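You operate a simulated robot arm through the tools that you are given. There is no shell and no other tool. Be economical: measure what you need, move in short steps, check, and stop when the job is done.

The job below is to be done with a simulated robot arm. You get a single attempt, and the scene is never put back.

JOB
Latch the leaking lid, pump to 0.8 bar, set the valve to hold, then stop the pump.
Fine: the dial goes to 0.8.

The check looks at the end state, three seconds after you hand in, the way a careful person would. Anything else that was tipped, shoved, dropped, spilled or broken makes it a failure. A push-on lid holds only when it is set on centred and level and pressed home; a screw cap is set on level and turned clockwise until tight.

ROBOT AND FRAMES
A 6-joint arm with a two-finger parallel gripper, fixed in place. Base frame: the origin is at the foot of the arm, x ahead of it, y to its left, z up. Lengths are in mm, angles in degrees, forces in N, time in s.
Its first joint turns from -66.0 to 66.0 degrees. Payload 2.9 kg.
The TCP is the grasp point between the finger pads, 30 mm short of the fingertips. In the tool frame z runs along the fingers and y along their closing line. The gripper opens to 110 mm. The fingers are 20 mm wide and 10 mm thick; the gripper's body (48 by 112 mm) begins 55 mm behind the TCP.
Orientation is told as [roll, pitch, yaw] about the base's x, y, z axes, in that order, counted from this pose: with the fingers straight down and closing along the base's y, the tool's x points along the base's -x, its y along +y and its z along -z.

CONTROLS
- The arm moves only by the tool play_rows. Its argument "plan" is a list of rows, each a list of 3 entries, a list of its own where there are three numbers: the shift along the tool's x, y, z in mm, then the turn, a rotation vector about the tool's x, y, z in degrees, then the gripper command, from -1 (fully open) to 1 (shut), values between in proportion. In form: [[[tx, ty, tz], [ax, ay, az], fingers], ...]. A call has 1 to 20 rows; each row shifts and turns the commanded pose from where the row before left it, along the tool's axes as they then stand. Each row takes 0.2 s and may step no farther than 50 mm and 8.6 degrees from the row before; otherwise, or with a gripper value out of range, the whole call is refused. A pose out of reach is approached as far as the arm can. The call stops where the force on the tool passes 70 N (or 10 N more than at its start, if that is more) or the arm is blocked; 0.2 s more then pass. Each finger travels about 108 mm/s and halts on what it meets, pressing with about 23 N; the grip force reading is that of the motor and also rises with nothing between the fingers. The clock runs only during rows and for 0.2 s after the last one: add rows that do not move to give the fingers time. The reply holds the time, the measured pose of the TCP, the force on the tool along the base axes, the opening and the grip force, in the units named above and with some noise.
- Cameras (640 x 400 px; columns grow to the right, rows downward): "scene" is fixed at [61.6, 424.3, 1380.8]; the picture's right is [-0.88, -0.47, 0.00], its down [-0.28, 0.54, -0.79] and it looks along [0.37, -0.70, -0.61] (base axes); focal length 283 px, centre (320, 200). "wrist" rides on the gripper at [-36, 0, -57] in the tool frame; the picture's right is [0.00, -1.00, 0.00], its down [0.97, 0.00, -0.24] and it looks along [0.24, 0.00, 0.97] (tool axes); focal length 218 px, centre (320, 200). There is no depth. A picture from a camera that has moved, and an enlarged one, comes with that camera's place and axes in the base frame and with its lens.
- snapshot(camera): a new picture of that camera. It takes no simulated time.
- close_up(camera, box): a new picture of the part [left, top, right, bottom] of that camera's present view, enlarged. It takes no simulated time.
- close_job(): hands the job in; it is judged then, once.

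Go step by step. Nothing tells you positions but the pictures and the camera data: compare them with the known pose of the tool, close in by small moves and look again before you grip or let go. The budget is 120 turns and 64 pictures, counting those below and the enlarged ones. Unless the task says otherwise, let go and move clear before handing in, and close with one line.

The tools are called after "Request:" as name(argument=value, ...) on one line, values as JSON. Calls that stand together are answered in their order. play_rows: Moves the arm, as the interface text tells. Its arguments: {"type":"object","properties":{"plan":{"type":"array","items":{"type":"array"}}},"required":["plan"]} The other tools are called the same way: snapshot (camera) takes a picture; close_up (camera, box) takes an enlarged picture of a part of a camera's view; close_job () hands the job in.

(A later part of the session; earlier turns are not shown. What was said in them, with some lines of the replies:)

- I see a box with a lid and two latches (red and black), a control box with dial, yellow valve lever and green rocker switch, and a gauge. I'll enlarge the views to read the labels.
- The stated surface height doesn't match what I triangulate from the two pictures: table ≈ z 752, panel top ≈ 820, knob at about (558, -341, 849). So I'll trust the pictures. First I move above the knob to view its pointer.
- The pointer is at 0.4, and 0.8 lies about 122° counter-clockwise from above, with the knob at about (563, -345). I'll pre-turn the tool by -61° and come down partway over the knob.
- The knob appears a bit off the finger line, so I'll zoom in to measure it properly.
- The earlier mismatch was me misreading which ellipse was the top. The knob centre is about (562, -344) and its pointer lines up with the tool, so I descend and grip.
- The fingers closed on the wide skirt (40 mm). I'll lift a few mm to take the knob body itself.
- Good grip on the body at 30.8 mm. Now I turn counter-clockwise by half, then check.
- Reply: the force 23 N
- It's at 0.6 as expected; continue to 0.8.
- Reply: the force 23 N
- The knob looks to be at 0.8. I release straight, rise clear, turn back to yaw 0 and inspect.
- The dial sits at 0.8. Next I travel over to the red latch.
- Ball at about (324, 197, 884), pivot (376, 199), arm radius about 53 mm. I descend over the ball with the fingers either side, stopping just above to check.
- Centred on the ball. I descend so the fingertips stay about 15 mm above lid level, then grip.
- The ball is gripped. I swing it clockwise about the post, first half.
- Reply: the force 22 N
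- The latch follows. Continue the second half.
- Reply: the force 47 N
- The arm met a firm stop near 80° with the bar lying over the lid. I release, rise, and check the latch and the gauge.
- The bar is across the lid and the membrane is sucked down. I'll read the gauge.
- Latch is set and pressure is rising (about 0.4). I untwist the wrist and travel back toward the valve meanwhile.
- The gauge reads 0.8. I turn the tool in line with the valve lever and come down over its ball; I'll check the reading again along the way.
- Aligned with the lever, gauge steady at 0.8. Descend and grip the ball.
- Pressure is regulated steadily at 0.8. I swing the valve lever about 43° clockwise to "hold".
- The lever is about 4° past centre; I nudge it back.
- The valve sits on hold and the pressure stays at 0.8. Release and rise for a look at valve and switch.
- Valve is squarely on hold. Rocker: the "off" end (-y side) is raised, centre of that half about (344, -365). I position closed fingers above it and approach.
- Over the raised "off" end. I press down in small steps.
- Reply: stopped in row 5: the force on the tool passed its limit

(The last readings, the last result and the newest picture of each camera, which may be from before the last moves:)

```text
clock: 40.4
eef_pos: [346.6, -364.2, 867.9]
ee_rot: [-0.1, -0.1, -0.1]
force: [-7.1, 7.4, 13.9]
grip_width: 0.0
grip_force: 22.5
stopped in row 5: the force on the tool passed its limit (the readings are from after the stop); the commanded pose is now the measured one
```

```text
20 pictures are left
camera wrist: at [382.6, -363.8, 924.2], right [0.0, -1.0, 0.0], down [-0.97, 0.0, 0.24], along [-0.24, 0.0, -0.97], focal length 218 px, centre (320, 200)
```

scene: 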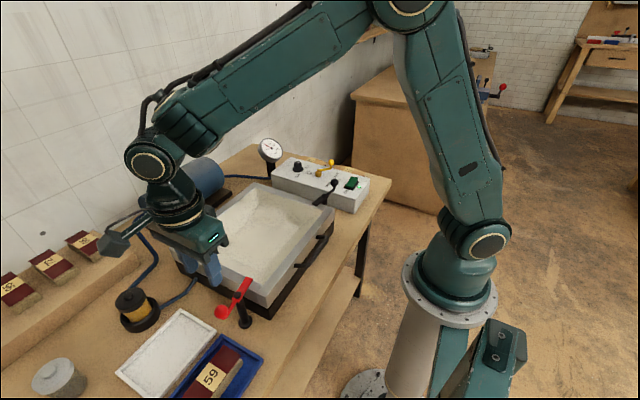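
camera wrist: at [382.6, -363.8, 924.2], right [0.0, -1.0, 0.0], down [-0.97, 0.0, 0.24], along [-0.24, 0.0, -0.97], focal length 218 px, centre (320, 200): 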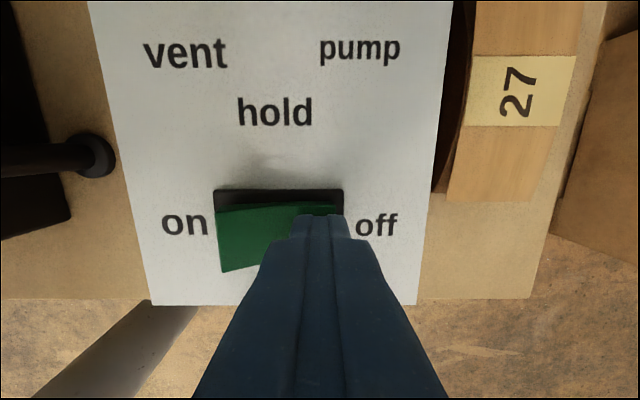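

The rocker appears flipped (the "on" end is now up). I lift clear and verify everything.

Request:
play_rows(plan=[[[0, 0, -30], [0, 0, 0], 1], [[0, 0, -40], [0, 0, 0], 1], [[0, 0, -40], [0, 0, 0], 1], [[0, 0, -40], [0, 0, 0], 1], [[0, 0, -40], [0, 0, 0], 1], [[0, 0, -30], [0, 0, 0], 1], [[0, 0, 0], [0, 0, 0], 1], [[0, 0, 0], [0, 0, 0], 1], [[0, 0, 0], [0, 0, 0], 1], [[0, 0, 0], [0, 0, 0], 1], [[0, 0, 0], [0, 0, 0], 1], [[0, 0, 0], [0, 0, 0], 1], [[0, 0, 0], [0, 0, 0], 1], [[0, 0, 0], [0, 0, 0], 1], [[0, 0, 0], [0, 0, 0], 1], [[0, 0, 0], [0, 0, 0], 1]])

Request:
snapshot(camera="scene")

Request:
close_up(camera="scene", box=[246, 130, 294, 160])

Request:
close_up(camera="scene", box=[272, 145, 380, 213])

Request:
snapshot(camera="wrist")

```text
clock: 43.8
eef_pos: [347.5, -363.2, 1084.8]
ee_rot: [-0.2, -0.1, -0.1]
force: [-0.4, -0.6, -0.4]
grip_width: 0.0
grip_force: 23.5
```

```text
19 pictures are left
```

scene: 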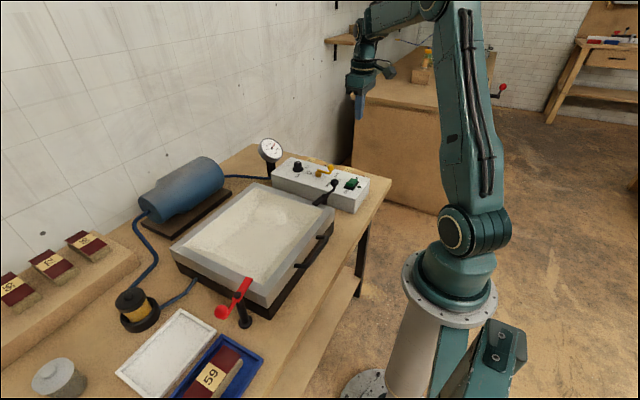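

```text
13.33 times, centred on (270, 145) of scene
camera zoom: at [61.6, 424.3, 1380.8], right [-0.88, -0.47, 0.0], down [-0.28, 0.54, -0.79], along [0.37, -0.7, -0.61], focal length 3772 px, centre (987, 933)
```

zoom: 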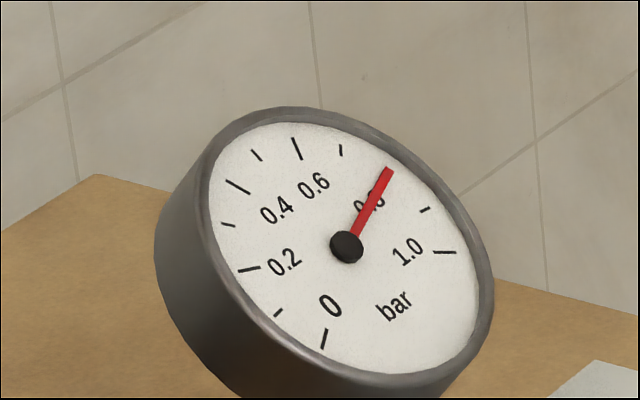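

```text
5.88 times, centred on (326, 179) of scene
camera zoom: at [61.6, 424.3, 1380.8], right [-0.88, -0.47, 0.0], down [-0.28, 0.54, -0.79], along [0.37, -0.7, -0.61], focal length 1664 px, centre (285, 324)
```

zoom: 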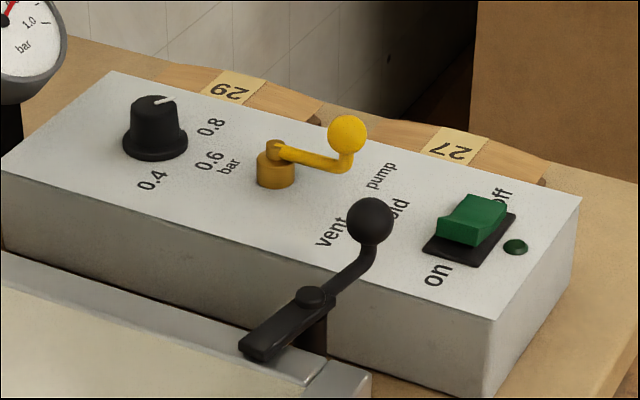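

```text
16 pictures are left
camera wrist: at [382.8, -363.6, 1141.8], right [0.0, -1.0, 0.0], down [-0.97, 0.0, 0.24], along [-0.24, 0.0, -0.97], focal length 218 px, centre (320, 200)
```

wrist: 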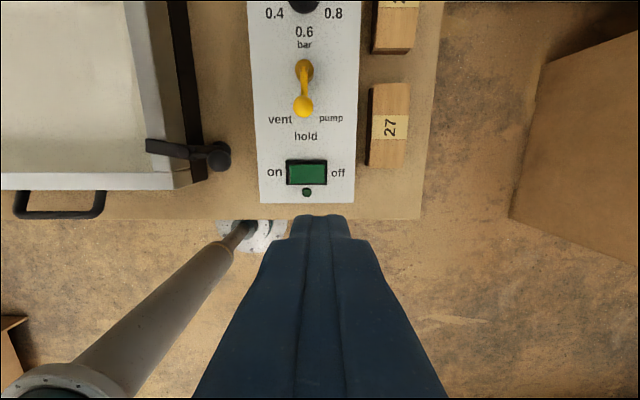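

The pump light is off, the valve is on hold, the gauge stays at 0.8, both latches are across the lid, and nothing else has moved. I'm handing in.

Request:
close_job()

```text
The job is handed in.
```

The job is handed in: the lid is latched, the dial is at 0.8 and the gauge held 0.8 bar for about 3 s after I switched the pump off with the valve on hold; the table measured about z = 752 in the pictures, not the stated 829, so I worked from the pictures.
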